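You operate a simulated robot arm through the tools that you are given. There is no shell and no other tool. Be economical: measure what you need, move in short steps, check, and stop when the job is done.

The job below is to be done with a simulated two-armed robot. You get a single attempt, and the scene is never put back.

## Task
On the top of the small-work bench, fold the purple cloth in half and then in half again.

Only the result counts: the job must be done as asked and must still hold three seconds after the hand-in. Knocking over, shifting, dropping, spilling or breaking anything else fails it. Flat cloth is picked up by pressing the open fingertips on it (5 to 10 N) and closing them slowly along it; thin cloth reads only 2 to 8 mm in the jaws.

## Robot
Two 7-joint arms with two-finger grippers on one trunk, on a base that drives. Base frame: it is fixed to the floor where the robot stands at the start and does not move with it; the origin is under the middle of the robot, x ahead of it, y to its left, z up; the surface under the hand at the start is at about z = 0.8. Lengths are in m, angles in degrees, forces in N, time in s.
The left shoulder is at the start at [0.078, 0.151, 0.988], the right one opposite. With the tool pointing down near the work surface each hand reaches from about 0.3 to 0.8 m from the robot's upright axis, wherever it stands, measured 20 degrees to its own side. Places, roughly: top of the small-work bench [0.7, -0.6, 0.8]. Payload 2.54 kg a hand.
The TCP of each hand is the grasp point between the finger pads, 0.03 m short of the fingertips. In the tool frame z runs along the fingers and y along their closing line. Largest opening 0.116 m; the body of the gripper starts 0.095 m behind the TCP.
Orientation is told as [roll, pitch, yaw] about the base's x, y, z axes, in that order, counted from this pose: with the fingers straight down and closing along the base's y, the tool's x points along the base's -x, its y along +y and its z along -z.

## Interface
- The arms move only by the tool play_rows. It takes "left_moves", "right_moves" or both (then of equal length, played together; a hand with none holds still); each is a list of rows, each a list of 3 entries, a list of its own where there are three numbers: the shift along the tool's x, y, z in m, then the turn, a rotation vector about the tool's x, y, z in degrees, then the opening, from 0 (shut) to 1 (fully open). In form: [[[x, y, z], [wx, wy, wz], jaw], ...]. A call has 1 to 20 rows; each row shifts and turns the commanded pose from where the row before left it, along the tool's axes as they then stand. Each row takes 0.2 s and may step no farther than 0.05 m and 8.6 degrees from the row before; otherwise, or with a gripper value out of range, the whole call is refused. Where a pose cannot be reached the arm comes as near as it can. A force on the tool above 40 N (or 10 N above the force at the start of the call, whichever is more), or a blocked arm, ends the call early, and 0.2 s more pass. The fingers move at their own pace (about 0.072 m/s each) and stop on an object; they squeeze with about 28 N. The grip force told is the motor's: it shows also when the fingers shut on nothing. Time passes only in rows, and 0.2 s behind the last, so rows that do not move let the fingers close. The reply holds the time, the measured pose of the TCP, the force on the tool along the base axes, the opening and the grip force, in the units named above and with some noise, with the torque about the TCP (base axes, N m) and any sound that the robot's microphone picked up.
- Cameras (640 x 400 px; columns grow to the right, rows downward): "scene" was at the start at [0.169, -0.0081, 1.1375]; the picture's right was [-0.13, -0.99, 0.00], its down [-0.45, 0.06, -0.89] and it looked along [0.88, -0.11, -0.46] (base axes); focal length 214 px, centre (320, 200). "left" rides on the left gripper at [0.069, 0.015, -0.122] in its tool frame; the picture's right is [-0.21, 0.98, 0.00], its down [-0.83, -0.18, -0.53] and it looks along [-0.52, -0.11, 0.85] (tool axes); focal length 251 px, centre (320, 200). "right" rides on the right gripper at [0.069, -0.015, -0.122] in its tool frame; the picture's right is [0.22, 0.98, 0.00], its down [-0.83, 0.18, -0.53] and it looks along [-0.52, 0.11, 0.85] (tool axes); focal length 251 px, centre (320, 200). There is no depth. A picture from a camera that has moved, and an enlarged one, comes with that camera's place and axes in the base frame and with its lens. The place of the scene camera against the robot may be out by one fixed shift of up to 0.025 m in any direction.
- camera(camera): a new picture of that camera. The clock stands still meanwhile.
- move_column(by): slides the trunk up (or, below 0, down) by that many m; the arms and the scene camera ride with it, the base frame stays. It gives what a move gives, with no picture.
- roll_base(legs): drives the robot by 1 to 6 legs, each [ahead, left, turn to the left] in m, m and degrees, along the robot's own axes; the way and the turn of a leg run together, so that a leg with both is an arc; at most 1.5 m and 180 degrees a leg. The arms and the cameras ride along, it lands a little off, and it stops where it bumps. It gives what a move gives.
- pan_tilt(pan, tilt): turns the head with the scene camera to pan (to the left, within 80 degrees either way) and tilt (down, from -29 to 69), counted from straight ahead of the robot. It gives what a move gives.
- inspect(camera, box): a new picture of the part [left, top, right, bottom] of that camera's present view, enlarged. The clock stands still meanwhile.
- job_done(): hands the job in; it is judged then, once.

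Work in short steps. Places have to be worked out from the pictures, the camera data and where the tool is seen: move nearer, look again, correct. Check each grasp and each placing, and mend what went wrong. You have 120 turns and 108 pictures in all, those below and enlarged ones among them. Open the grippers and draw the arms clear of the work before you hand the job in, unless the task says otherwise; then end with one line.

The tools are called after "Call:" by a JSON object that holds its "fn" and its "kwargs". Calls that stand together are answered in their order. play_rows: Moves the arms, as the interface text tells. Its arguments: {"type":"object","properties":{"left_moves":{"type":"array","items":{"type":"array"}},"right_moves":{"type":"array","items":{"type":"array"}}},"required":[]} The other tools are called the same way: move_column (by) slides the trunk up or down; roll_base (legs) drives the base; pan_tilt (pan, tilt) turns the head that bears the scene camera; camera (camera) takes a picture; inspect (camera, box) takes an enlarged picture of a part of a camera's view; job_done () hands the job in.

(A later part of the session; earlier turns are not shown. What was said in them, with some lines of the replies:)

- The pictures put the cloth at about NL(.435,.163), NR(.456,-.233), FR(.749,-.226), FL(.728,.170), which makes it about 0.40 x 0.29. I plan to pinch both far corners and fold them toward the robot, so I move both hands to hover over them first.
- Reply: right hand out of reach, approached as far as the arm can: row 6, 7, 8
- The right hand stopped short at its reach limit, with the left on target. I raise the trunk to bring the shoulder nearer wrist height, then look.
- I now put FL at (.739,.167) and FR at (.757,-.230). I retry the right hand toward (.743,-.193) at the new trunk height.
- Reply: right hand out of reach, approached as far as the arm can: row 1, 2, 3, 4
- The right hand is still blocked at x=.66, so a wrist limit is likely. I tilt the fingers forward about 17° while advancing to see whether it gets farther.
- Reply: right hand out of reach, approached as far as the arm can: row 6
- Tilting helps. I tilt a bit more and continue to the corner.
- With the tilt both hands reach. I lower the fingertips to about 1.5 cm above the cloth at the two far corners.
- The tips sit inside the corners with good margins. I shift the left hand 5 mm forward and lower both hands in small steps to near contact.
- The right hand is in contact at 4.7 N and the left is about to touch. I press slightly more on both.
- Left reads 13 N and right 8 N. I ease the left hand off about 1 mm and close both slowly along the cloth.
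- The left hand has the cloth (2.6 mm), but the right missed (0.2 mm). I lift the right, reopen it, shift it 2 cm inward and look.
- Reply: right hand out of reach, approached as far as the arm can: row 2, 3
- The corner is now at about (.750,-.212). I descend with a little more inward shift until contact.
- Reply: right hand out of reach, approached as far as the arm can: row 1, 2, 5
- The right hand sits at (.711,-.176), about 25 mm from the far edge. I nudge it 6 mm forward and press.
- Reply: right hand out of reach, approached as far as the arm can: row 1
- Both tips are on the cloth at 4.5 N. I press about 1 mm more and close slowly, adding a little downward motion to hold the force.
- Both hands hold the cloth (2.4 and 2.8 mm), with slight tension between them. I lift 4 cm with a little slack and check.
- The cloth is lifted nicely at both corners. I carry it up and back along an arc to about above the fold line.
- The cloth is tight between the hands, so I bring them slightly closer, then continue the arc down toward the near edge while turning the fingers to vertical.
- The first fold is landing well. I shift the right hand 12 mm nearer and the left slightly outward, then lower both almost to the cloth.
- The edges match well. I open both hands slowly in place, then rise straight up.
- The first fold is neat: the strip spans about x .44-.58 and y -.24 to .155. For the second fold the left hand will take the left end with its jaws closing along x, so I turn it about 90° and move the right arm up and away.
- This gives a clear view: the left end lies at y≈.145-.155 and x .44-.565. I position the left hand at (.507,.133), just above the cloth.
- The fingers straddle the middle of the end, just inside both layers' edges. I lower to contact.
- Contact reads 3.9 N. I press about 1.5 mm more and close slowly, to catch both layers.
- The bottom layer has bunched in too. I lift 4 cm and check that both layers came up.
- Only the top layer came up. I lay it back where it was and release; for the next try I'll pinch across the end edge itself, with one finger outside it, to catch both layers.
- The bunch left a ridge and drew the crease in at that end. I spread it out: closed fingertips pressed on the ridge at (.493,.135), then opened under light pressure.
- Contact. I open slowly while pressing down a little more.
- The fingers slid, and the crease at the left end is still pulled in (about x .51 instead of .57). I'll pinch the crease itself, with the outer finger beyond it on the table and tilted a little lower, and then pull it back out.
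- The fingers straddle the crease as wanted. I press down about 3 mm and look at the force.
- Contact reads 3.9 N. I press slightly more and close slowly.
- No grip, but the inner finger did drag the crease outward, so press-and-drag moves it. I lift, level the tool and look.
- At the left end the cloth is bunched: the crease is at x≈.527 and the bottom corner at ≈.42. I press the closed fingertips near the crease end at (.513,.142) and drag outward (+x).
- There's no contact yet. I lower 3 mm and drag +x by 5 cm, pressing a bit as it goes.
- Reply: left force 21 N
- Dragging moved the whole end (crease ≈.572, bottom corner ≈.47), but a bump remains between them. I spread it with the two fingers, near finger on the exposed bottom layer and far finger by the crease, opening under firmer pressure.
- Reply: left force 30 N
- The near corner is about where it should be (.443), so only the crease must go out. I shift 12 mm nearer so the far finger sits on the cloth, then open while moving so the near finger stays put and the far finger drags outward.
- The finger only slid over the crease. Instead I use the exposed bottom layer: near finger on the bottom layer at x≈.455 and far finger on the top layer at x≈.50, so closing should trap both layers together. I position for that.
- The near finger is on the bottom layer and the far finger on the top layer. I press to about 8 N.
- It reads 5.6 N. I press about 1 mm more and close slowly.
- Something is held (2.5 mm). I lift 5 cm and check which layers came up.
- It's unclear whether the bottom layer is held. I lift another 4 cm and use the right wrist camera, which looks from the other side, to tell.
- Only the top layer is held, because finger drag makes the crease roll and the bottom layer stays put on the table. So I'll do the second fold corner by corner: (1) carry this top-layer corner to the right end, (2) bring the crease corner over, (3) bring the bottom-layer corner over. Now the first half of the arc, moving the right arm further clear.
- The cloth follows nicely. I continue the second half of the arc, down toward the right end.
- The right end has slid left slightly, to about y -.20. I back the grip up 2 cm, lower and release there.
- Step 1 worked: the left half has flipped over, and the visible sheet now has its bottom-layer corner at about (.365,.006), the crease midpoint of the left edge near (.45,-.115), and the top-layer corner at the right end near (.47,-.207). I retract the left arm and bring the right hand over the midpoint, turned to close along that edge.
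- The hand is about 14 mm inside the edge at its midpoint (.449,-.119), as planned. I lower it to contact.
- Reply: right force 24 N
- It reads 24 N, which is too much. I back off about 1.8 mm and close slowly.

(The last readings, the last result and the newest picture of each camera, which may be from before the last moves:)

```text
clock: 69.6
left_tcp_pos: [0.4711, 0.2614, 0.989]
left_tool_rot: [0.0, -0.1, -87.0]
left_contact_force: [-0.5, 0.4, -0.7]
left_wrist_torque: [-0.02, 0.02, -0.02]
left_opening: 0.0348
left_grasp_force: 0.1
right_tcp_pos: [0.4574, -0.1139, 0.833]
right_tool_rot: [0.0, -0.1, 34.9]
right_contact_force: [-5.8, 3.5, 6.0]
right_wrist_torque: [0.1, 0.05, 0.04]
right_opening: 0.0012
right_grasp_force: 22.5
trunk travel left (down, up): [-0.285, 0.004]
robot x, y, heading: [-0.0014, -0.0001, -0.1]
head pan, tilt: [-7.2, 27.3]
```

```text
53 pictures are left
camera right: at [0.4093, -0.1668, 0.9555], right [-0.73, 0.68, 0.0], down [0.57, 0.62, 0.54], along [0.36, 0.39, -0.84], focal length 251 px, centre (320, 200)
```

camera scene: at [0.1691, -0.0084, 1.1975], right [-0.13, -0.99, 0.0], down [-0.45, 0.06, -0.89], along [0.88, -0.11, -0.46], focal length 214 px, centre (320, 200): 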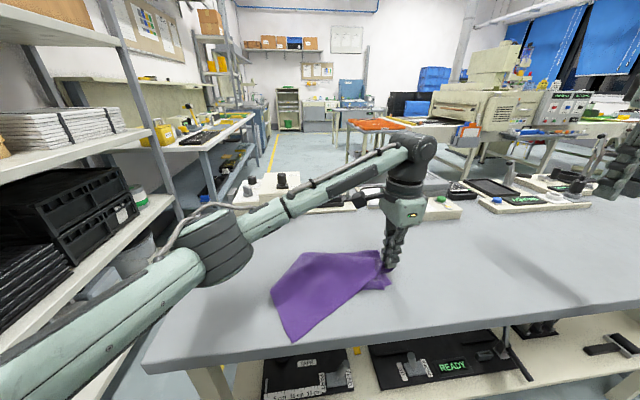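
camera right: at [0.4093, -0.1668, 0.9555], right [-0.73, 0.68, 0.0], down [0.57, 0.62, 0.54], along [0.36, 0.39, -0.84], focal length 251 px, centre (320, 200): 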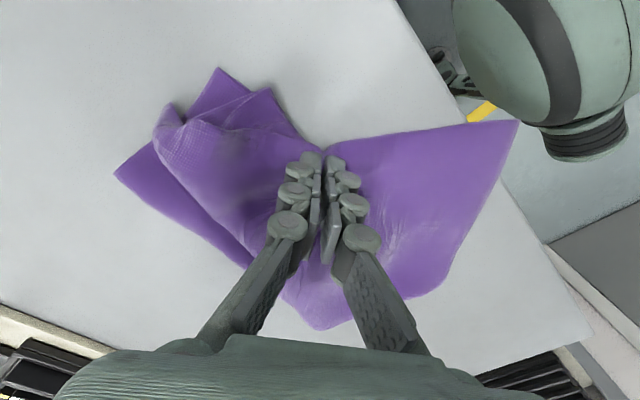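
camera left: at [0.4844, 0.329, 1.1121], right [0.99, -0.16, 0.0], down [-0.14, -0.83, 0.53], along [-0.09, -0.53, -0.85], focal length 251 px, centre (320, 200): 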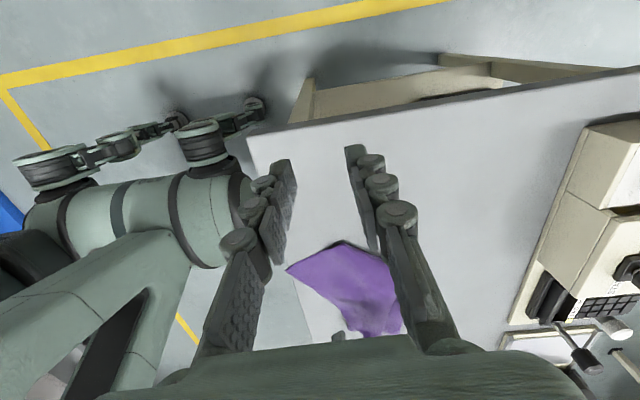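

It is gripped right at the edge (1.2 mm). I lift, then arc it over toward the far-right crease corner at about (.585,-.225).

Call:
{"fn": "play_rows", "kwargs": {"right_moves": [[[0, 0, -0.015], [0, 0, 0], 0], [[0, -0.005, -0.02], [0, 0, 0], 0], [[-0.004, -0.02, -0.022], [0, 0, 0], 0], [[-0.007, -0.027, -0.018], [0, 0, 0], 0], [[-0.007, -0.03, -0.005], [0, 0, 0], 0], [[-0.007, -0.03, 0.005], [0, 0, 0], 0], [[-0.007, -0.027, 0.018], [0, 0, 0], 0], [[-0.007, -0.022, 0.022], [0, 0, 0], 0]]}}

Call:
{"fn": "camera", "kwargs": {"camera": "right"}}

Call:
{"fn": "inspect", "kwargs": {"camera": "scene", "box": [220, 220, 450, 360]}}

```text
clock: 71.4
left_tcp_pos: [0.4716, 0.2606, 0.9889]
left_tool_rot: [-0.1, 0.0, -87.0]
left_contact_force: [-0.3, -0.2, -0.8]
left_wrist_torque: [-0.02, 0.08, -0.02]
left_opening: 0.0346
left_grasp_force: 0.2
right_tcp_pos: [0.5827, -0.2227, 0.8701]
right_tool_rot: [0.0, -0.2, 34.8]
right_contact_force: [0.2, 0.1, 2.8]
right_wrist_torque: [0.01, -0.01, -0.01]
right_opening: 0.0023
right_grasp_force: 31.6
trunk travel left (down, up): [-0.285, 0.004]
robot x, y, heading: [-0.0039, 0.0003, -0.0]
head pan, tilt: [-7.2, 27.3]
```

```text
52 pictures are left
camera right: at [0.5339, -0.2767, 0.992], right [-0.74, 0.68, 0.0], down [0.57, 0.62, 0.54], along [0.36, 0.39, -0.84], focal length 251 px, centre (320, 200)
```

right: 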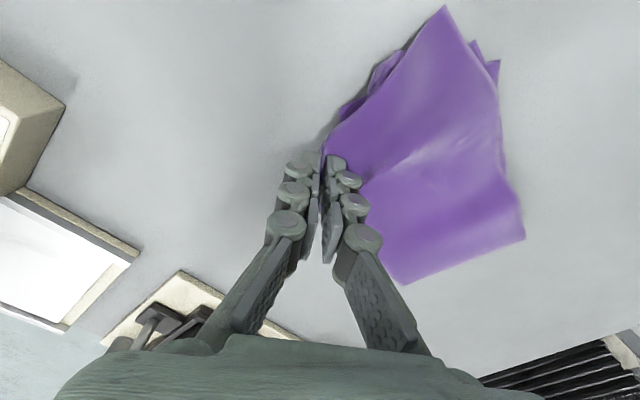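

```text
2.78 times, centred on (335, 290) of scene
camera zoom: at [0.1695, -0.0085, 1.1974], right [-0.13, -0.99, 0.0], down [-0.46, 0.06, -0.89], along [0.88, -0.11, -0.46], focal length 597 px, centre (278, -50)
```

zoom: 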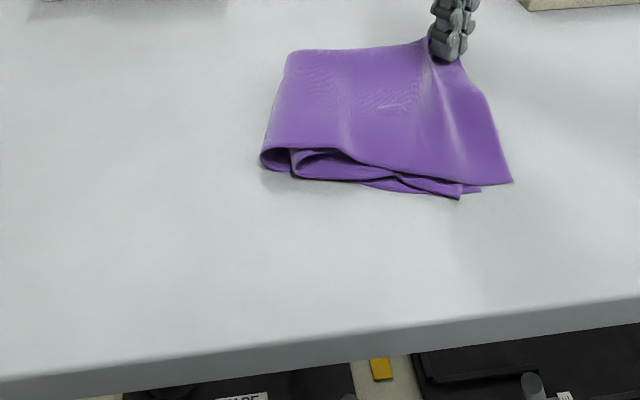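

Excellent: the whole left half came over and the result is nearly a quarter fold. The top sheet overhangs about 2-3 cm to the right, so I move the grip 2 cm left while lowering, then release slowly and rise.

Call:
{"fn": "play_rows", "kwargs": {"right_moves": [[[-0.004, 0.006, 0.008], [0, 0, 0], 0], [[-0.004, 0.006, 0.008], [0, 0, 0], 0], [[-0.003, 0.004, 0.009], [0, 0, 0], 0], [[0, 0, 0.006], [0, 0, 0], 0], [[0, 0, 0], [0, 0, 0], 0.08], [[0, 0, 0], [0, 0, 0], 0.16], [[0, 0, 0], [0, 0, 0], 0.24], [[0, 0, -0.03], [0, 0, 0], 0.24], [[0, 0, -0.04], [0, 0, 0], 0.24], [[0, -0.03, -0.04], [0, 0, 0], 0.24]]}}

Call:
{"fn": "camera", "kwargs": {"camera": "right"}}

Call:
{"fn": "inspect", "kwargs": {"camera": "scene", "box": [220, 220, 450, 360]}}

```text
clock: 73.6
left_tcp_pos: [0.4702, 0.262, 0.9892]
left_tool_rot: [0.0, -0.1, -87.0]
left_contact_force: [-0.6, -0.5, 0.8]
left_wrist_torque: [0.0, 0.02, 0.01]
left_opening: 0.0346
left_grasp_force: 0.1
right_tcp_pos: [0.5928, -0.2244, 0.9462]
right_tool_rot: [-0.2, -0.1, 34.8]
right_contact_force: [0.1, 0.4, 0.2]
right_wrist_torque: [0.0, 0.03, 0.0]
right_opening: 0.0278
right_grasp_force: 0.1
right hand out of reach, approached as far as the arm can: row 10
trunk travel left (down, up): [-0.285, 0.004]
robot x, y, heading: [-0.0001, -0.0016, 0.2]
head pan, tilt: [-7.2, 27.3]
```

```text
50 pictures are left
camera right: at [0.5439, -0.2781, 1.0698], right [-0.73, 0.68, 0.0], down [0.58, 0.62, 0.53], along [0.37, 0.39, -0.84], focal length 251 px, centre (320, 200)
```

right: 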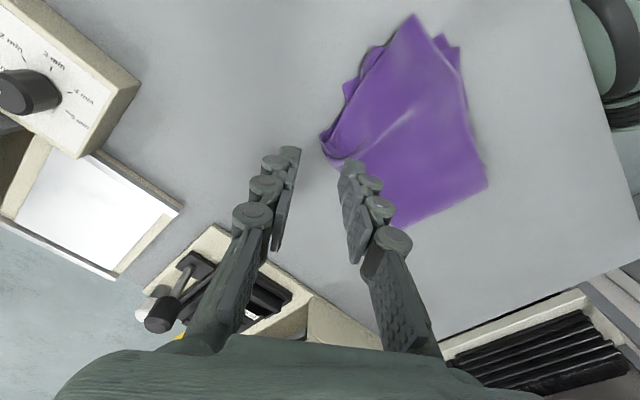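

```text
2.78 times, centred on (335, 290) of scene
camera zoom: at [0.1689, -0.0084, 1.1975], right [-0.13, -0.99, 0.0], down [-0.45, 0.06, -0.89], along [0.88, -0.11, -0.46], focal length 597 px, centre (278, -50)
```

zoom: 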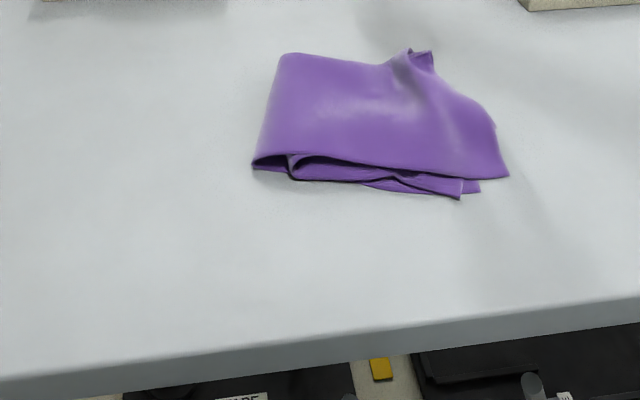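

The fold now measures about 0.20 x 0.15 (x .456-.612, y -.238 to -.03), so it is folded in quarters with small misalignments. I open both grippers, draw the arms up and back, and take a last look.

Call:
{"fn": "play_rows", "kwargs": {"right_moves": [[[0, 0, -0.04], [0, 0, 0], 0.24], [[0.03, 0, -0.03], [0, 0, 0], 0.24], [[0.04, -0.02, 0], [0, 0, 0], 0.6], [[0.04, -0.02, 0], [0, 0, 0], 1], [[0.03, -0.03, 0], [0, 0, 0], 1], [[0, -0.04, 0], [0, 0, 0], 1], [[0, -0.04, 0], [0, 0, 0], 1]], "left_moves": [[[0, 0, -0.02], [0, 0, 0], 0.5], [[0.02, 0, 0], [0, 0, 0], 1], [[0.02, 0, 0], [0, 0, 0], 1], [[0, 0, 0], [0, 0, 0], 1], [[0, 0, 0], [0, 0, 0], 1], [[0, 0, 0], [0, 0, 0], 1], [[0, 0, 0], [0, 0, 0], 1]]}}

Call:
{"fn": "inspect", "kwargs": {"camera": "scene", "box": [220, 200, 450, 340]}}

Call:
{"fn": "camera", "kwargs": {"camera": "right"}}

```text
clock: 75.2
left_tcp_pos: [0.4692, 0.3005, 1.0094]
left_tool_rot: [0.2, 0.0, -87.0]
left_contact_force: [-0.1, -0.9, 0.1]
left_wrist_torque: [-0.01, -0.01, -0.04]
left_opening: 0.116
left_grasp_force: 0.0
right_tcp_pos: [0.488, -0.3188, 1.0184]
right_tool_rot: [-0.1, -0.2, 34.7]
right_contact_force: [1.1, 0.5, 0.0]
right_wrist_torque: [-0.03, 0.0, -0.01]
right_opening: 0.1161
right_grasp_force: 0.0
right hand out of reach, approached as far as the arm can: row 3, 4, 5, 6, 7
trunk travel left (down, up): [-0.285, 0.004]
robot x, y, heading: [0.001, 0.0029, -0.2]
head pan, tilt: [-7.2, 27.3]
```

```text
2.78 times, centred on (335, 270) of scene
camera zoom: at [0.169, -0.0082, 1.1975], right [-0.13, -0.99, 0.0], down [-0.45, 0.06, -0.89], along [0.88, -0.11, -0.46], focal length 597 px, centre (278, 5)
```

zoom: 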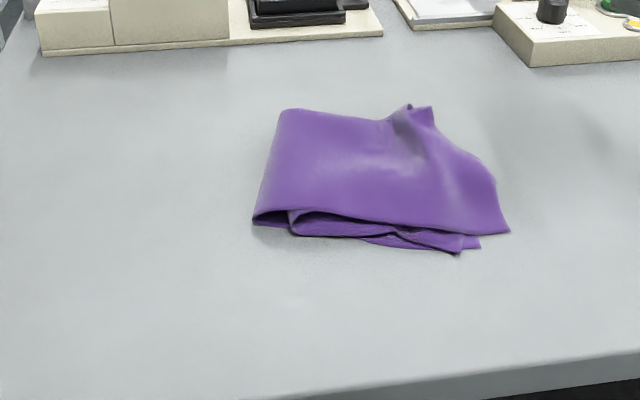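

```text
47 pictures are left
camera right: at [0.4393, -0.372, 1.1406], right [-0.73, 0.68, 0.0], down [0.57, 0.62, 0.54], along [0.36, 0.39, -0.84], focal length 251 px, centre (320, 200)
```

right: 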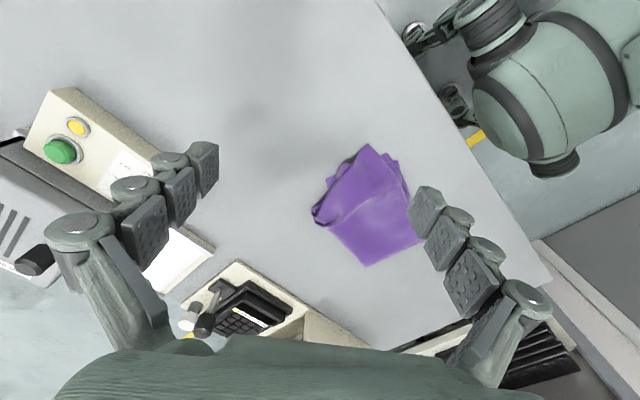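

The shape holds; only a small pinch ridge remains at the far-right corner. I bring the closed right fingertips over it to smooth it gently outward.

Call:
{"fn": "play_rows", "kwargs": {"right_moves": [[[0, 0, 0.03], [0, 0, 0], 0.3], [[-0.036, 0.0078, 0.025], [0, 0, 0], 0], [[-0.036, 0.0078, 0.025], [0, 0, 0], 0], [[-0.036, 0.0078, 0.025], [0, 0, 0], 0], [[-0.036, 0.0076, 0.025], [0, 0, 0], 0], [[0, 0, 0.015], [0, 0, 0], 0]]}}

Call:
{"fn": "camera", "kwargs": {"camera": "right"}}

```text
clock: 76.6
left_tcp_pos: [0.4686, 0.299, 1.0105]
left_tool_rot: [0.0, 0.1, -87.0]
left_contact_force: [0.2, -0.1, 0.3]
left_wrist_torque: [0.01, -0.01, -0.01]
left_opening: 0.116
left_grasp_force: 0.0
right_tcp_pos: [0.5906, -0.2107, 0.8733]
right_tool_rot: [0.0, -0.2, 34.9]
right_contact_force: [0.8, 0.2, -0.4]
right_wrist_torque: [-0.01, 0.01, 0.02]
right_opening: 0.0001
right_grasp_force: 28.0
trunk travel left (down, up): [-0.285, 0.004]
robot x, y, heading: [0.0014, -0.0018, -0.0]
head pan, tilt: [-7.2, 27.3]
```

```text
46 pictures are left
camera right: at [0.5414, -0.2639, 0.997], right [-0.73, 0.68, 0.0], down [0.57, 0.62, 0.54], along [0.36, 0.39, -0.84], focal length 251 px, centre (320, 200)
```

right: 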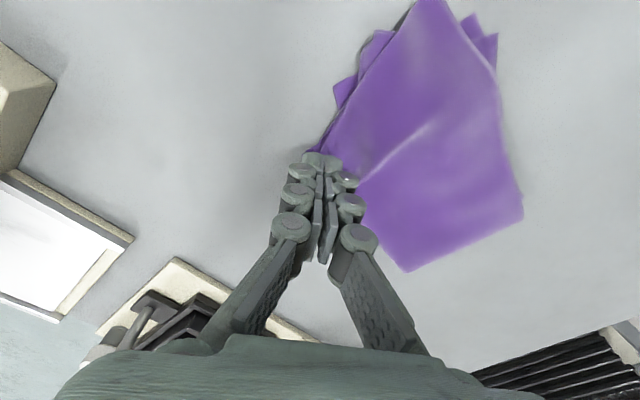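

The fingers are just over the corner. I shift 12 mm nearer, press lightly and drag about 15 mm outward.

Call:
{"fn": "play_rows", "kwargs": {"right_moves": [[[0.0098, 0.0069, 0.015], [0, 0, 0], 0], [[0, 0, 0.012], [0, 0, 0], 0], [[0, 0, 0.006], [0, 0, 0], 0], [[0, 0, 0.003], [0, 0, 0], 0], [[0, -0.005, 0.001], [0, 0, 0], 0], [[0, -0.005, 0], [0, 0, 0], 0], [[0, -0.005, 0], [0, 0, 0], 0], [[0, -0.005, 0], [0, 0, 0], 0]]}}

Call:
{"fn": "inspect", "kwargs": {"camera": "scene", "box": [220, 200, 450, 340]}}

```text
clock: 78.4
left_tcp_pos: [0.4689, 0.2996, 1.0103]
left_tool_rot: [0.0, 0.0, -87.0]
left_contact_force: [0.6, 0.1, -0.3]
left_wrist_torque: [0.08, -0.03, 0.0]
left_opening: 0.1159
left_grasp_force: 0.0
right_tcp_pos: [0.5896, -0.2247, 0.8372]
right_tool_rot: [-0.1, -0.1, 34.9]
right_contact_force: [0.7, -0.5, 0.4]
right_wrist_torque: [0.01, 0.03, 0.0]
right_opening: 0.0001
right_grasp_force: 28.0
trunk travel left (down, up): [-0.285, 0.004]
robot x, y, heading: [0.0028, -0.0012, -0.4]
head pan, tilt: [-7.2, 27.3]
```

```text
2.78 times, centred on (335, 270) of scene
camera zoom: at [0.1691, -0.0083, 1.1975], right [-0.13, -0.99, 0.0], down [-0.45, 0.06, -0.89], along [0.88, -0.11, -0.46], focal length 597 px, centre (278, 5)
```

zoom: 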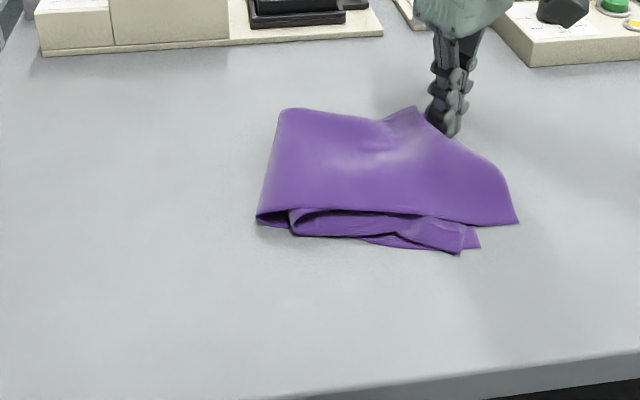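

The ridge is smoothed. The top sheet's near-right corner still overhangs 3-4 cm, so I'll pinch that corner and set it back; I move above it and look.

Call:
{"fn": "play_rows", "kwargs": {"right_moves": [[[0, 0, -0.03], [0, 0, 0], 0], [[0, 0, -0.03], [0, 0, 0], 0.2], [[0.03, 0.017, 0], [0, 0, 0], 0.3], [[0.03, 0.016, 0], [0, 0, 0], 0.3], [[0.0276, 0.016, 0], [0, 0, 0], 0.3]]}}

Call:
{"fn": "camera", "kwargs": {"camera": "right"}}

```text
clock: 79.6
left_tcp_pos: [0.4688, 0.3006, 1.0104]
left_tool_rot: [0.0, 0.0, -87.0]
left_contact_force: [-0.4, 0.0, 0.1]
left_wrist_torque: [-0.01, -0.02, -0.01]
left_opening: 0.116
left_grasp_force: 0.1
right_tcp_pos: [0.488, -0.2358, 0.8972]
right_tool_rot: [-0.1, -0.1, 34.9]
right_contact_force: [0.0, -0.3, -0.1]
right_wrist_torque: [0.02, -0.01, 0.01]
right_opening: 0.0346
right_grasp_force: 0.2
trunk travel left (down, up): [-0.285, 0.004]
robot x, y, heading: [0.0008, -0.0028, 0.2]
head pan, tilt: [-7.2, 27.3]
```

```text
44 pictures are left
camera right: at [0.4403, -0.2894, 1.021], right [-0.74, 0.68, 0.0], down [0.57, 0.62, 0.54], along [0.36, 0.39, -0.84], focal length 251 px, centre (320, 200)
```

right: 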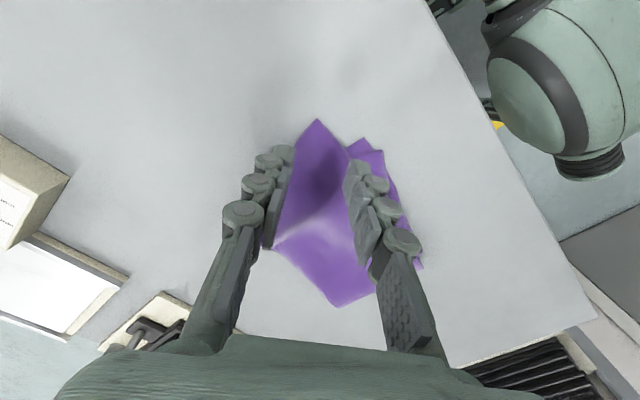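

The corner is at (.479,-.251) and the lower corners at about (.463,-.209). I go slightly deeper into the corner with a smaller opening and descend.

Call:
{"fn": "play_rows", "kwargs": {"right_moves": [[[-0.009, 0, 0.03], [0, 0, 0], 0.2], [[0, 0, 0.024], [0, 0, 0], 0.2], [[0, 0, 0.005], [0, 0, 0], 0.2], [[0, 0, 0.003], [0, 0, 0], 0.2], [[0, 0, 0.0015], [0, 0, 0], 0.2]]}}

```text
clock: 80.8
left_tcp_pos: [0.4695, 0.301, 1.0102]
left_tool_rot: [-0.1, 0.0, -87.0]
left_contact_force: [0.4, -0.2, 0.0]
left_wrist_torque: [0.01, -0.02, 0.0]
left_opening: 0.116
left_grasp_force: 0.2
right_tcp_pos: [0.4959, -0.2307, 0.8329]
right_tool_rot: [-0.1, -0.3, 35.0]
right_contact_force: [-0.3, 0.2, 4.7]
right_wrist_torque: [0.04, -0.05, -0.01]
right_opening: 0.0231
right_grasp_force: 0.1
trunk travel left (down, up): [-0.285, 0.004]
robot x, y, heading: [-0.0006, -0.0023, -0.0]
head pan, tilt: [-7.2, 27.3]
```

Contact reads 4.7 N. I press a little more and close slowly, then lift 1.5 cm.

Call:
{"fn": "play_rows", "kwargs": {"right_moves": [[[0, 0, 0.0008], [0, 0, 0], 0.2], [[0, 0, 0], [0, 0, 0], 0.17], [[0, 0, 0], [0, 0, 0], 0.14], [[0, 0, 0], [0, 0, 0], 0.11], [[0, 0, 0], [0, 0, 0], 0.08], [[0, 0, 0], [0, 0, 0], 0.05], [[0, 0, 0], [0, 0, 0], 0.02], [[0, 0, 0], [0, 0, 0], 0], [[0, 0, 0], [0, 0, 0], 0], [[0, 0, -0.01], [0, 0, 0], 0], [[0, 0, -0.01], [0, 0, 0], 0]]}}

Call:
{"fn": "camera", "kwargs": {"camera": "right"}}

```text
clock: 83.2
left_tcp_pos: [0.4696, 0.3007, 1.0098]
left_tool_rot: [-0.1, 0.0, -87.0]
left_contact_force: [-0.3, -0.3, -0.4]
left_wrist_torque: [0.03, 0.0, -0.02]
left_opening: 0.1158
left_grasp_force: 0.0
right_tcp_pos: [0.4964, -0.2313, 0.8524]
right_tool_rot: [0.0, -0.1, 34.9]
right_contact_force: [0.8, -0.2, 0.1]
right_wrist_torque: [-0.01, -0.01, 0.05]
right_opening: 0.0001
right_grasp_force: 28.2
trunk travel left (down, up): [-0.285, 0.004]
robot x, y, heading: [-0.0004, -0.0004, 0.1]
head pan, tilt: [-7.2, 27.3]
```

```text
43 pictures are left
camera right: at [0.4478, -0.2845, 0.9746], right [-0.74, 0.68, 0.0], down [0.57, 0.62, 0.54], along [0.36, 0.39, -0.84], focal length 251 px, centre (320, 200)
```

right: 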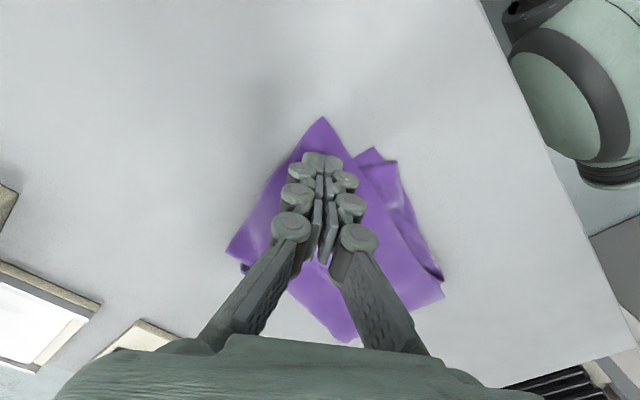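

The pinch missed because the opening was too small. I retry a bit deeper with a larger opening.

Call:
{"fn": "play_rows", "kwargs": {"right_moves": [[[-0.008, 0, 0], [0, 0, 0], 0.2], [[0, 0, 0], [0, 0, 0], 0.32], [[0, 0, 0.01], [0, 0, 0], 0.32], [[0, 0, 0.006], [0, 0, 0], 0.32], [[0, 0, 0.003], [0, 0, 0], 0.32], [[0, 0, 0.0015], [0, 0, 0], 0.32]]}}

```text
clock: 84.6
left_tcp_pos: [0.4676, 0.3006, 1.0115]
left_tool_rot: [0.1, -0.1, -87.0]
left_contact_force: [0.2, -0.5, -0.4]
left_wrist_torque: [0.0, 0.02, -0.03]
left_opening: 0.1159
left_grasp_force: 0.1
right_tcp_pos: [0.504, -0.2251, 0.833]
right_tool_rot: [-0.1, -0.5, 35.0]
right_contact_force: [-2.1, 1.9, 21.6]
right_wrist_torque: [0.37, 0.06, 0.04]
right_opening: 0.0379
right_grasp_force: 4.3
trunk travel left (down, up): [-0.285, 0.004]
robot x, y, heading: [-0.0005, -0.005, 0.1]
head pan, tilt: [-7.2, 27.3]
```

It reads 21 N, so I ease off 1.5 mm, close slowly and lift slightly.

Call:
{"fn": "play_rows", "kwargs": {"right_moves": [[[0, 0, -0.0015], [0, 0, 0], 0.32], [[0, 0, 0], [0, 0, 0], 0.29], [[0, 0, 0], [0, 0, 0], 0.26], [[0, 0, 0], [0, 0, 0], 0.23], [[0, 0, 0], [0, 0, 0], 0.2], [[0, 0, 0], [0, 0, 0], 0.17], [[0, 0, 0], [0, 0, 0], 0.14], [[0, 0, 0], [0, 0, 0], 0.11], [[0, 0, 0], [0, 0, 0], 0.08], [[0, 0, 0], [0, 0, 0], 0.05], [[0, 0, 0], [0, 0, 0], 0.02], [[0, 0, 0], [0, 0, 0], 0], [[0, 0, 0], [0, 0, 0], 0], [[0, 0, -0.01], [0, 0, 0], 0], [[0, 0, -0.01], [0, 0, 0], 0]]}}

Call:
{"fn": "camera", "kwargs": {"camera": "right"}}

```text
clock: 87.8
left_tcp_pos: [0.4698, 0.2996, 1.0095]
left_tool_rot: [-0.1, 0.0, -86.9]
left_contact_force: [0.3, 0.5, -0.1]
left_wrist_torque: [-0.01, 0.0, 0.0]
left_opening: 0.116
left_grasp_force: 0.0
right_tcp_pos: [0.5031, -0.227, 0.8524]
right_tool_rot: [0.0, -0.1, 34.9]
right_contact_force: [1.7, -1.6, 4.2]
right_wrist_torque: [0.27, 0.23, 0.06]
right_opening: 0.004
right_grasp_force: 36.6
trunk travel left (down, up): [-0.285, 0.004]
robot x, y, heading: [0.0001, -0.0003, 0.1]
head pan, tilt: [-7.2, 27.3]
```

```text
42 pictures are left
camera right: at [0.4546, -0.2798, 0.9757], right [-0.73, 0.68, 0.0], down [0.57, 0.62, 0.53], along [0.36, 0.39, -0.84], focal length 251 px, centre (320, 200)
```

right: 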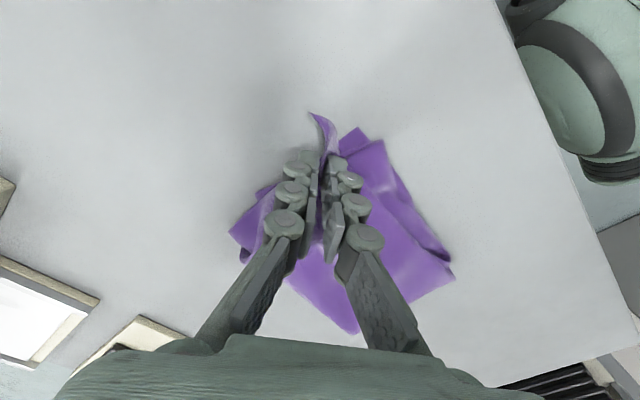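

The corner is held (4 mm). I lift a little more, move it by about (-.014,+.035), lower and release.

Call:
{"fn": "play_rows", "kwargs": {"right_moves": [[[0, 0.003, -0.012], [0, 0, 0], 0], [[-0.003, 0.012, 0], [0, 0, 0], 0], [[-0.003, 0.012, 0], [0, 0, 0], 0], [[-0.003, 0.01, 0.008], [0, 0, 0], 0], [[0, 0, 0.01], [0, 0, 0], 0], [[0, 0, 0.008], [0, 0, 0], 0], [[0, 0, 0], [0, 0, 0], 0.1], [[0, 0, 0], [0, 0, 0], 0.2], [[0, 0, 0], [0, 0, 0], 0.3], [[0, 0, -0.03], [0, 0, 0], 0.3], [[0, 0, -0.04], [0, 0, 0], 0.3], [[0.02, 0, -0.04], [0, 0, 0], 0.3]]}}

Call:
{"fn": "camera", "kwargs": {"camera": "right"}}

Call:
{"fn": "inspect", "kwargs": {"camera": "scene", "box": [220, 200, 450, 340]}}

```text
clock: 90.4
left_tcp_pos: [0.469, 0.3005, 1.0109]
left_tool_rot: [-0.1, 0.0, -87.0]
left_contact_force: [0.6, 0.2, 0.4]
left_wrist_torque: [-0.01, -0.01, 0.0]
left_opening: 0.1159
left_grasp_force: 0.0
right_tcp_pos: [0.4699, -0.2028, 0.948]
right_tool_rot: [-0.1, -0.1, 35.0]
right_contact_force: [-0.9, -0.1, 0.8]
right_wrist_torque: [-0.01, 0.01, -0.02]
right_opening: 0.0347
right_grasp_force: 0.2
trunk travel left (down, up): [-0.285, 0.004]
robot x, y, heading: [0.0004, 0.0003, 0.3]
head pan, tilt: [-7.2, 27.3]
```

```text
41 pictures are left
camera right: at [0.4221, -0.2567, 1.0709], right [-0.74, 0.68, 0.0], down [0.57, 0.62, 0.54], along [0.36, 0.39, -0.84], focal length 251 px, centre (320, 200)
```

right: 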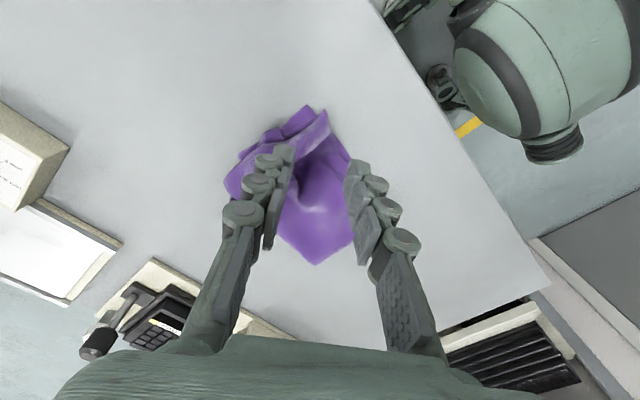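

```text
2.78 times, centred on (335, 270) of scene
camera zoom: at [0.1683, -0.0084, 1.1976], right [-0.13, -0.99, 0.0], down [-0.45, 0.06, -0.89], along [0.88, -0.11, -0.46], focal length 597 px, centre (278, 5)
```

zoom: 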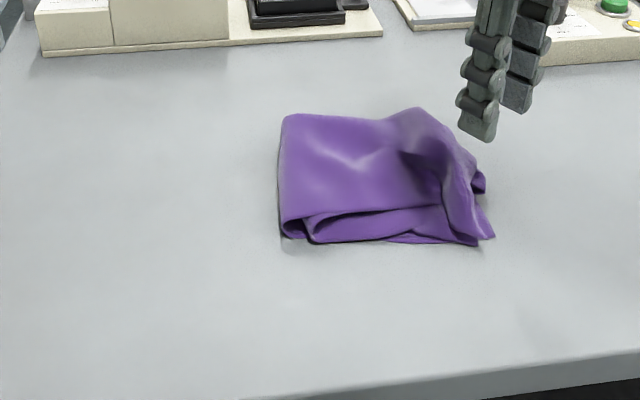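

The corner is aligned but bulges. I move the hand aside for a clear view.

Call:
{"fn": "play_rows", "kwargs": {"right_moves": [[[0.03, -0.02, -0.02], [0, 0, 0], 0.3], [[0.035, -0.02, 0], [0, 0, 0], 0.3], [[0.03, -0.02, 0], [0, 0, 0], 0.0]]}}

Call:
{"fn": "inspect", "kwargs": {"camera": "right", "box": [200, 100, 480, 280]}}

Call:
{"fn": "inspect", "kwargs": {"camera": "scene", "box": [290, 220, 420, 300]}}

```text
clock: 91.2
left_tcp_pos: [0.4692, 0.3001, 1.01]
left_tool_rot: [0.0, 0.1, -87.0]
left_contact_force: [0.5, -0.4, -0.1]
left_wrist_torque: [0.06, -0.01, -0.02]
left_opening: 0.1161
left_grasp_force: 0.0
right_tcp_pos: [0.4292, -0.3061, 0.9676]
right_tool_rot: [0.1, -0.2, 34.9]
right_contact_force: [-0.5, -0.3, 0.7]
right_wrist_torque: [0.02, -0.02, 0.0]
right_opening: 0.0
right_grasp_force: 15.6
trunk travel left (down, up): [-0.285, 0.004]
robot x, y, heading: [-0.002, 0.0011, 0.1]
head pan, tilt: [-7.2, 27.3]
```

```text
2.22 times, centred on (340, 190) of right
camera zoom: at [0.3798, -0.3606, 1.0907], right [-0.73, 0.68, 0.0], down [0.57, 0.62, 0.54], along [0.36, 0.39, -0.84], focal length 559 px, centre (276, 222)
```

zoom: 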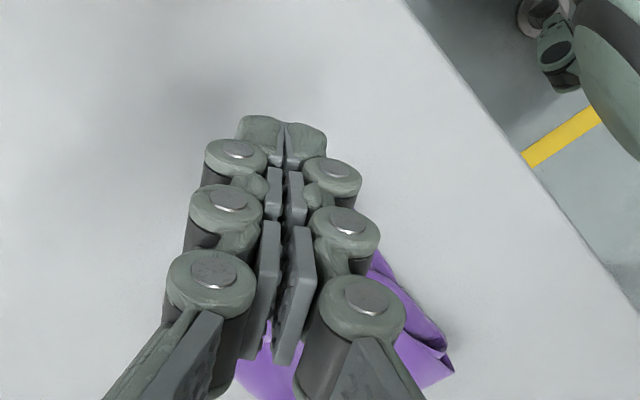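

```text
4.92 times, centred on (355, 260) of scene
camera zoom: at [0.169, -0.0091, 1.1975], right [-0.13, -0.99, 0.0], down [-0.45, 0.06, -0.89], along [0.88, -0.11, -0.46], focal length 1056 px, centre (148, -95)
```

zoom: 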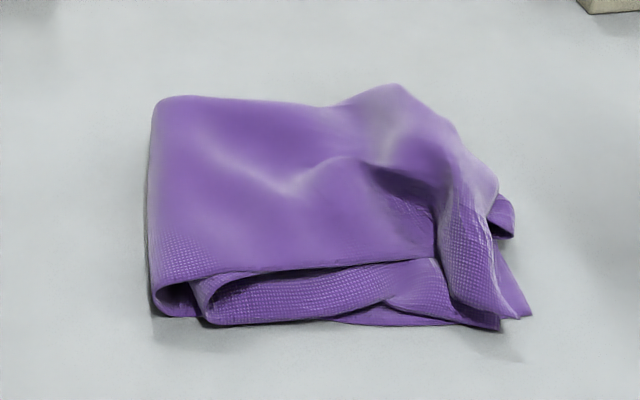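

A hump remains because the middle of the top sheet's near edge sits back about 3 cm. I press closed fingertips at (.52,-.175) and will drag that sheet toward the robot.

Call:
{"fn": "play_rows", "kwargs": {"right_moves": [[[-0.0374, 0.0138, 0.01], [0, 0, 0], 0], [[-0.0374, 0.0138, 0.015], [0, 0, 0], 0], [[-0.0374, 0.0138, 0.02], [0, 0, 0], 0], [[-0.0374, 0.0138, 0.025], [0, 0, 0], 0], [[0, 0, 0.025], [0, 0, 0], 0], [[0, 0, 0.02], [0, 0, 0], 0], [[0, 0, 0.01], [0, 0, 0], 0]]}}

Call:
{"fn": "inspect", "kwargs": {"camera": "scene", "box": [290, 220, 420, 300]}}

```text
clock: 92.8
left_tcp_pos: [0.4693, 0.2997, 1.0089]
left_tool_rot: [-0.1, 0.0, -87.0]
left_contact_force: [-0.2, -0.1, 0.1]
left_wrist_torque: [-0.02, 0.0, 0.0]
left_opening: 0.1159
left_grasp_force: 0.1
right_tcp_pos: [0.5195, -0.1752, 0.8442]
right_tool_rot: [0.1, -0.3, 34.8]
right_contact_force: [0.4, -0.2, 2.2]
right_wrist_torque: [-0.01, 0.0, -0.02]
right_opening: 0.0
right_grasp_force: 27.9
trunk travel left (down, up): [-0.285, 0.004]
robot x, y, heading: [0.0001, -0.0008, -0.1]
head pan, tilt: [-7.2, 27.3]
```

```text
4.92 times, centred on (355, 260) of scene
camera zoom: at [0.1688, -0.0082, 1.1976], right [-0.13, -0.99, 0.0], down [-0.45, 0.06, -0.89], along [0.88, -0.11, -0.46], focal length 1056 px, centre (148, -95)
```

zoom: 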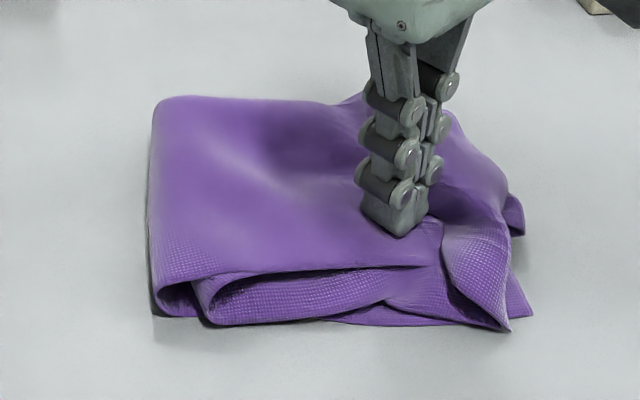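

The fingers are in the right place. I press a few mm more and drag 3 cm toward the robot.

Call:
{"fn": "play_rows", "kwargs": {"right_moves": [[[0, 0, 0.004], [0, 0, 0], 0], [[0.003, 0.002, 0.001], [0, 0, 0], 0], [[0.0045, 0.0028, 0.001], [0, 0, 0], 0], [[0.0045, 0.0028, 0], [0, 0, 0], 0], [[0.0045, 0.0028, 0], [0, 0, 0], 0], [[0.0045, 0.0028, 0], [0, 0, 0], 0], [[0.0045, 0.0028, 0], [0, 0, 0], 0]]}}

Call:
{"fn": "inspect", "kwargs": {"camera": "scene", "box": [290, 220, 420, 300]}}

```text
clock: 94.4
left_tcp_pos: [0.4697, 0.3012, 1.0109]
left_tool_rot: [-0.1, 0.0, -87.0]
left_contact_force: [-0.4, -0.1, -0.2]
left_wrist_torque: [-0.02, 0.0, -0.03]
left_opening: 0.1162
left_grasp_force: 0.0
right_tcp_pos: [0.4898, -0.1773, 0.8379]
right_tool_rot: [0.1, -0.1, 34.9]
right_contact_force: [0.4, 0.0, 0.5]
right_wrist_torque: [-0.02, -0.01, 0.01]
right_opening: 0.0
right_grasp_force: 28.2
trunk travel left (down, up): [-0.285, 0.004]
robot x, y, heading: [-0.0005, 0.0002, 0.0]
head pan, tilt: [-7.2, 27.3]
```

```text
4.92 times, centred on (355, 260) of scene
camera zoom: at [0.169, -0.0082, 1.1975], right [-0.13, -0.99, 0.0], down [-0.45, 0.06, -0.89], along [0.88, -0.11, -0.46], focal length 1056 px, centre (148, -95)
```

zoom: 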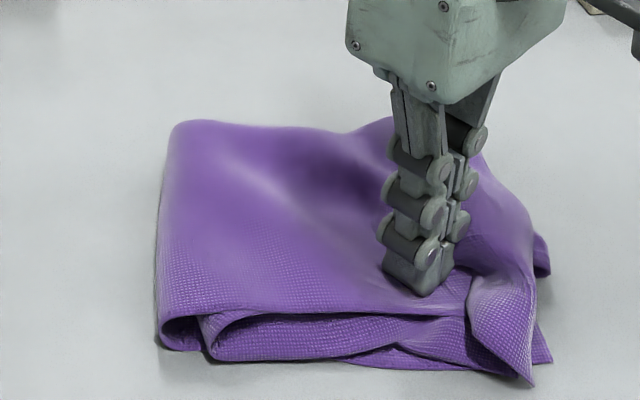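

That moved the whole stack nearer, which is harmless. I'll pinch the top sheet alone by its near edge at about (.497,-.155) and pull it taut toward the robot, so I reposition with the jaws along that edge.

Call:
{"fn": "play_rows", "kwargs": {"right_moves": [[[0, 0, -0.03], [0, 0, 0], 0], [[0, 0, 0], [0, 0, 7.5], 0.2], [[0, 0, 0], [0, 0, 7.5], 0.38], [[0, 0, 0], [0, 0, 7.5], 0.38], [[0, 0, 0], [0, 0, 7.5], 0.38], [[-0.008, 0.022, 0], [0, 0, 0], 0.38]]}}

Call:
{"fn": "camera", "kwargs": {"camera": "right"}}

```text
clock: 95.8
left_tcp_pos: [0.4692, 0.3009, 1.0101]
left_tool_rot: [0.0, 0.0, -87.0]
left_contact_force: [-0.3, -0.5, -0.2]
left_wrist_torque: [-0.01, 0.03, -0.01]
left_opening: 0.116
left_grasp_force: 0.0
right_tcp_pos: [0.4966, -0.1535, 0.8674]
right_tool_rot: [0.0, -0.1, 4.8]
right_contact_force: [0.2, 0.0, 0.5]
right_wrist_torque: [0.0, 0.0, 0.03]
right_opening: 0.044
right_grasp_force: 0.0
trunk travel left (down, up): [-0.285, 0.004]
robot x, y, heading: [0.0004, 0.0026, -0.0]
head pan, tilt: [-7.2, 27.3]
```

```text
35 pictures are left
camera right: at [0.4286, -0.1756, 0.9909], right [-0.3, 0.95, 0.0], down [0.81, 0.25, 0.53], along [0.51, 0.16, -0.84], focal length 251 px, centre (320, 200)
```

right: 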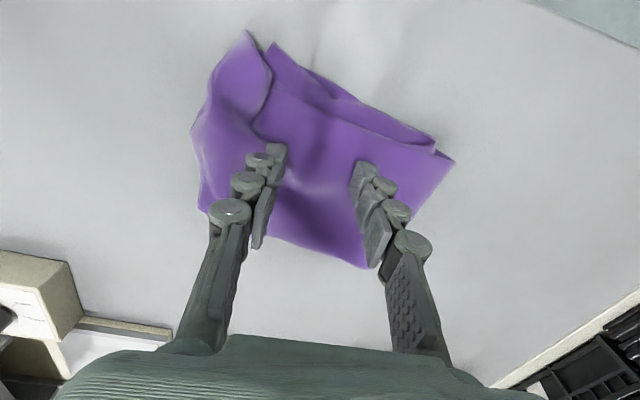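

Seen from here the layers' near edges and right corners agree within 1-2 cm; what remains is one small pleat. I pat it flat with closed fingers at about (.50,-.195), no drag, then lift away.

Call:
{"fn": "play_rows", "kwargs": {"right_moves": [[[-0.004, -0.02, -0.01], [0, 0, 0], 0], [[0, -0.022, 0], [0, 0, 0], 0], [[0, 0, 0.02], [0, 0, 0], 0], [[0, 0, 0.012], [0, 0, 0], 0], [[0, 0, 0.005], [0, 0, 0], 0], [[0, 0, 0.002], [0, 0, 0], 0], [[0, -0.005, 0], [0, 0, 0], 0], [[0, -0.005, 0], [0, 0, 0], 0], [[0, 0, -0.03], [0, 0, 0], 0], [[0.02, -0.02, -0.035], [0, 0, 0], 0], [[0.02, -0.04, -0.02], [0, 0, 0], 0.3], [[0.01, -0.045, -0.01], [0, 0, 0], 0.6]]}}

Call:
{"fn": "inspect", "kwargs": {"camera": "scene", "box": [290, 220, 420, 300]}}

Call:
{"fn": "camera", "kwargs": {"camera": "right"}}

```text
clock: 98.4
left_tcp_pos: [0.4692, 0.2994, 1.0109]
left_tool_rot: [0.0, 0.1, -87.0]
left_contact_force: [0.3, 0.4, -1.0]
left_wrist_torque: [-0.01, -0.04, 0.0]
left_opening: 0.1158
left_grasp_force: 0.0
right_tcp_pos: [0.4624, -0.3157, 0.9321]
right_tool_rot: [0.1, -0.1, 5.0]
right_contact_force: [-1.0, -0.8, 0.7]
right_wrist_torque: [0.03, -0.01, -0.02]
right_opening: 0.0694
right_grasp_force: 0.1
trunk travel left (down, up): [-0.285, 0.004]
robot x, y, heading: [0.0007, 0.001, -0.1]
head pan, tilt: [-7.2, 27.3]
```

```text
4.92 times, centred on (355, 260) of scene
camera zoom: at [0.1688, -0.0088, 1.1975], right [-0.13, -0.99, 0.0], down [-0.45, 0.06, -0.89], along [0.88, -0.11, -0.46], focal length 1056 px, centre (148, -95)
```

zoom: 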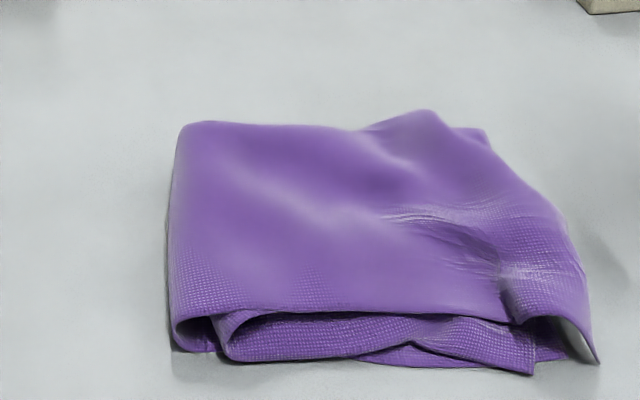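

```text
33 pictures are left
camera right: at [0.3949, -0.3389, 1.0556], right [-0.3, 0.95, 0.0], down [0.81, 0.25, 0.54], along [0.51, 0.16, -0.84], focal length 251 px, centre (320, 200)
```

right: 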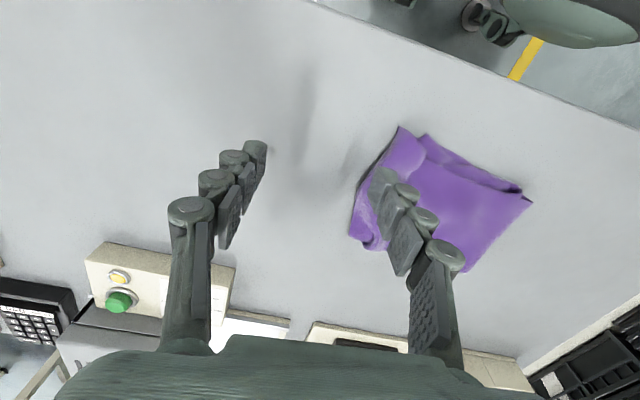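

The pleat is flattened and the cloth lies as a neat four-layer packet of about 0.2 x 0.15. I draw the right arm clear with the grippers open.

Call:
{"fn": "play_rows", "kwargs": {"right_moves": [[[0, -0.03, -0.03], [0, 0, 0], 1], [[0, -0.035, -0.03], [0, 0, 0], 1], [[0, -0.04, -0.02], [0, 0, 0], 1], [[0, 0, 0], [0, 0, 0], 1]]}}

Call:
{"fn": "camera", "kwargs": {"camera": "scene"}}

```text
clock: 99.4
left_tcp_pos: [0.4694, 0.3008, 1.0106]
left_tool_rot: [0.1, 0.0, -87.0]
left_contact_force: [0.4, 0.2, 0.3]
left_wrist_torque: [0.01, -0.01, 0.03]
left_opening: 0.1159
left_grasp_force: 0.0
right_tcp_pos: [0.4708, -0.4219, 1.0123]
right_tool_rot: [0.1, 0.0, 5.0]
right_contact_force: [-0.7, -1.0, -0.2]
right_wrist_torque: [0.01, 0.01, -0.04]
right_opening: 0.1158
right_grasp_force: 0.0
trunk travel left (down, up): [-0.285, 0.004]
robot x, y, heading: [-0.0012, -0.0007, 0.2]
head pan, tilt: [-7.2, 27.3]
```

```text
32 pictures are left
camera scene: at [0.1691, -0.008, 1.1975], right [-0.13, -0.99, 0.0], down [-0.45, 0.06, -0.89], along [0.88, -0.11, -0.46], focal length 214 px, centre (320, 200)
```

scene: 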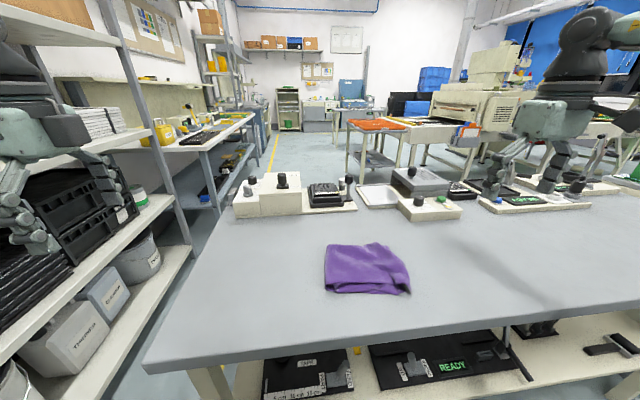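

The cloth is folded into quarters on the bench, nothing else has moved, and both arms are clear with the grippers open. I hand the job in.

Call:
{"fn": "job_done", "kwargs": {}}

```text
The job is handed in.
```

The purple cloth is folded in half and then in half again on the small-work bench, and the job is handed in; the top layer overhangs about 2 cm at the near-right corner and has slight wrinkles.
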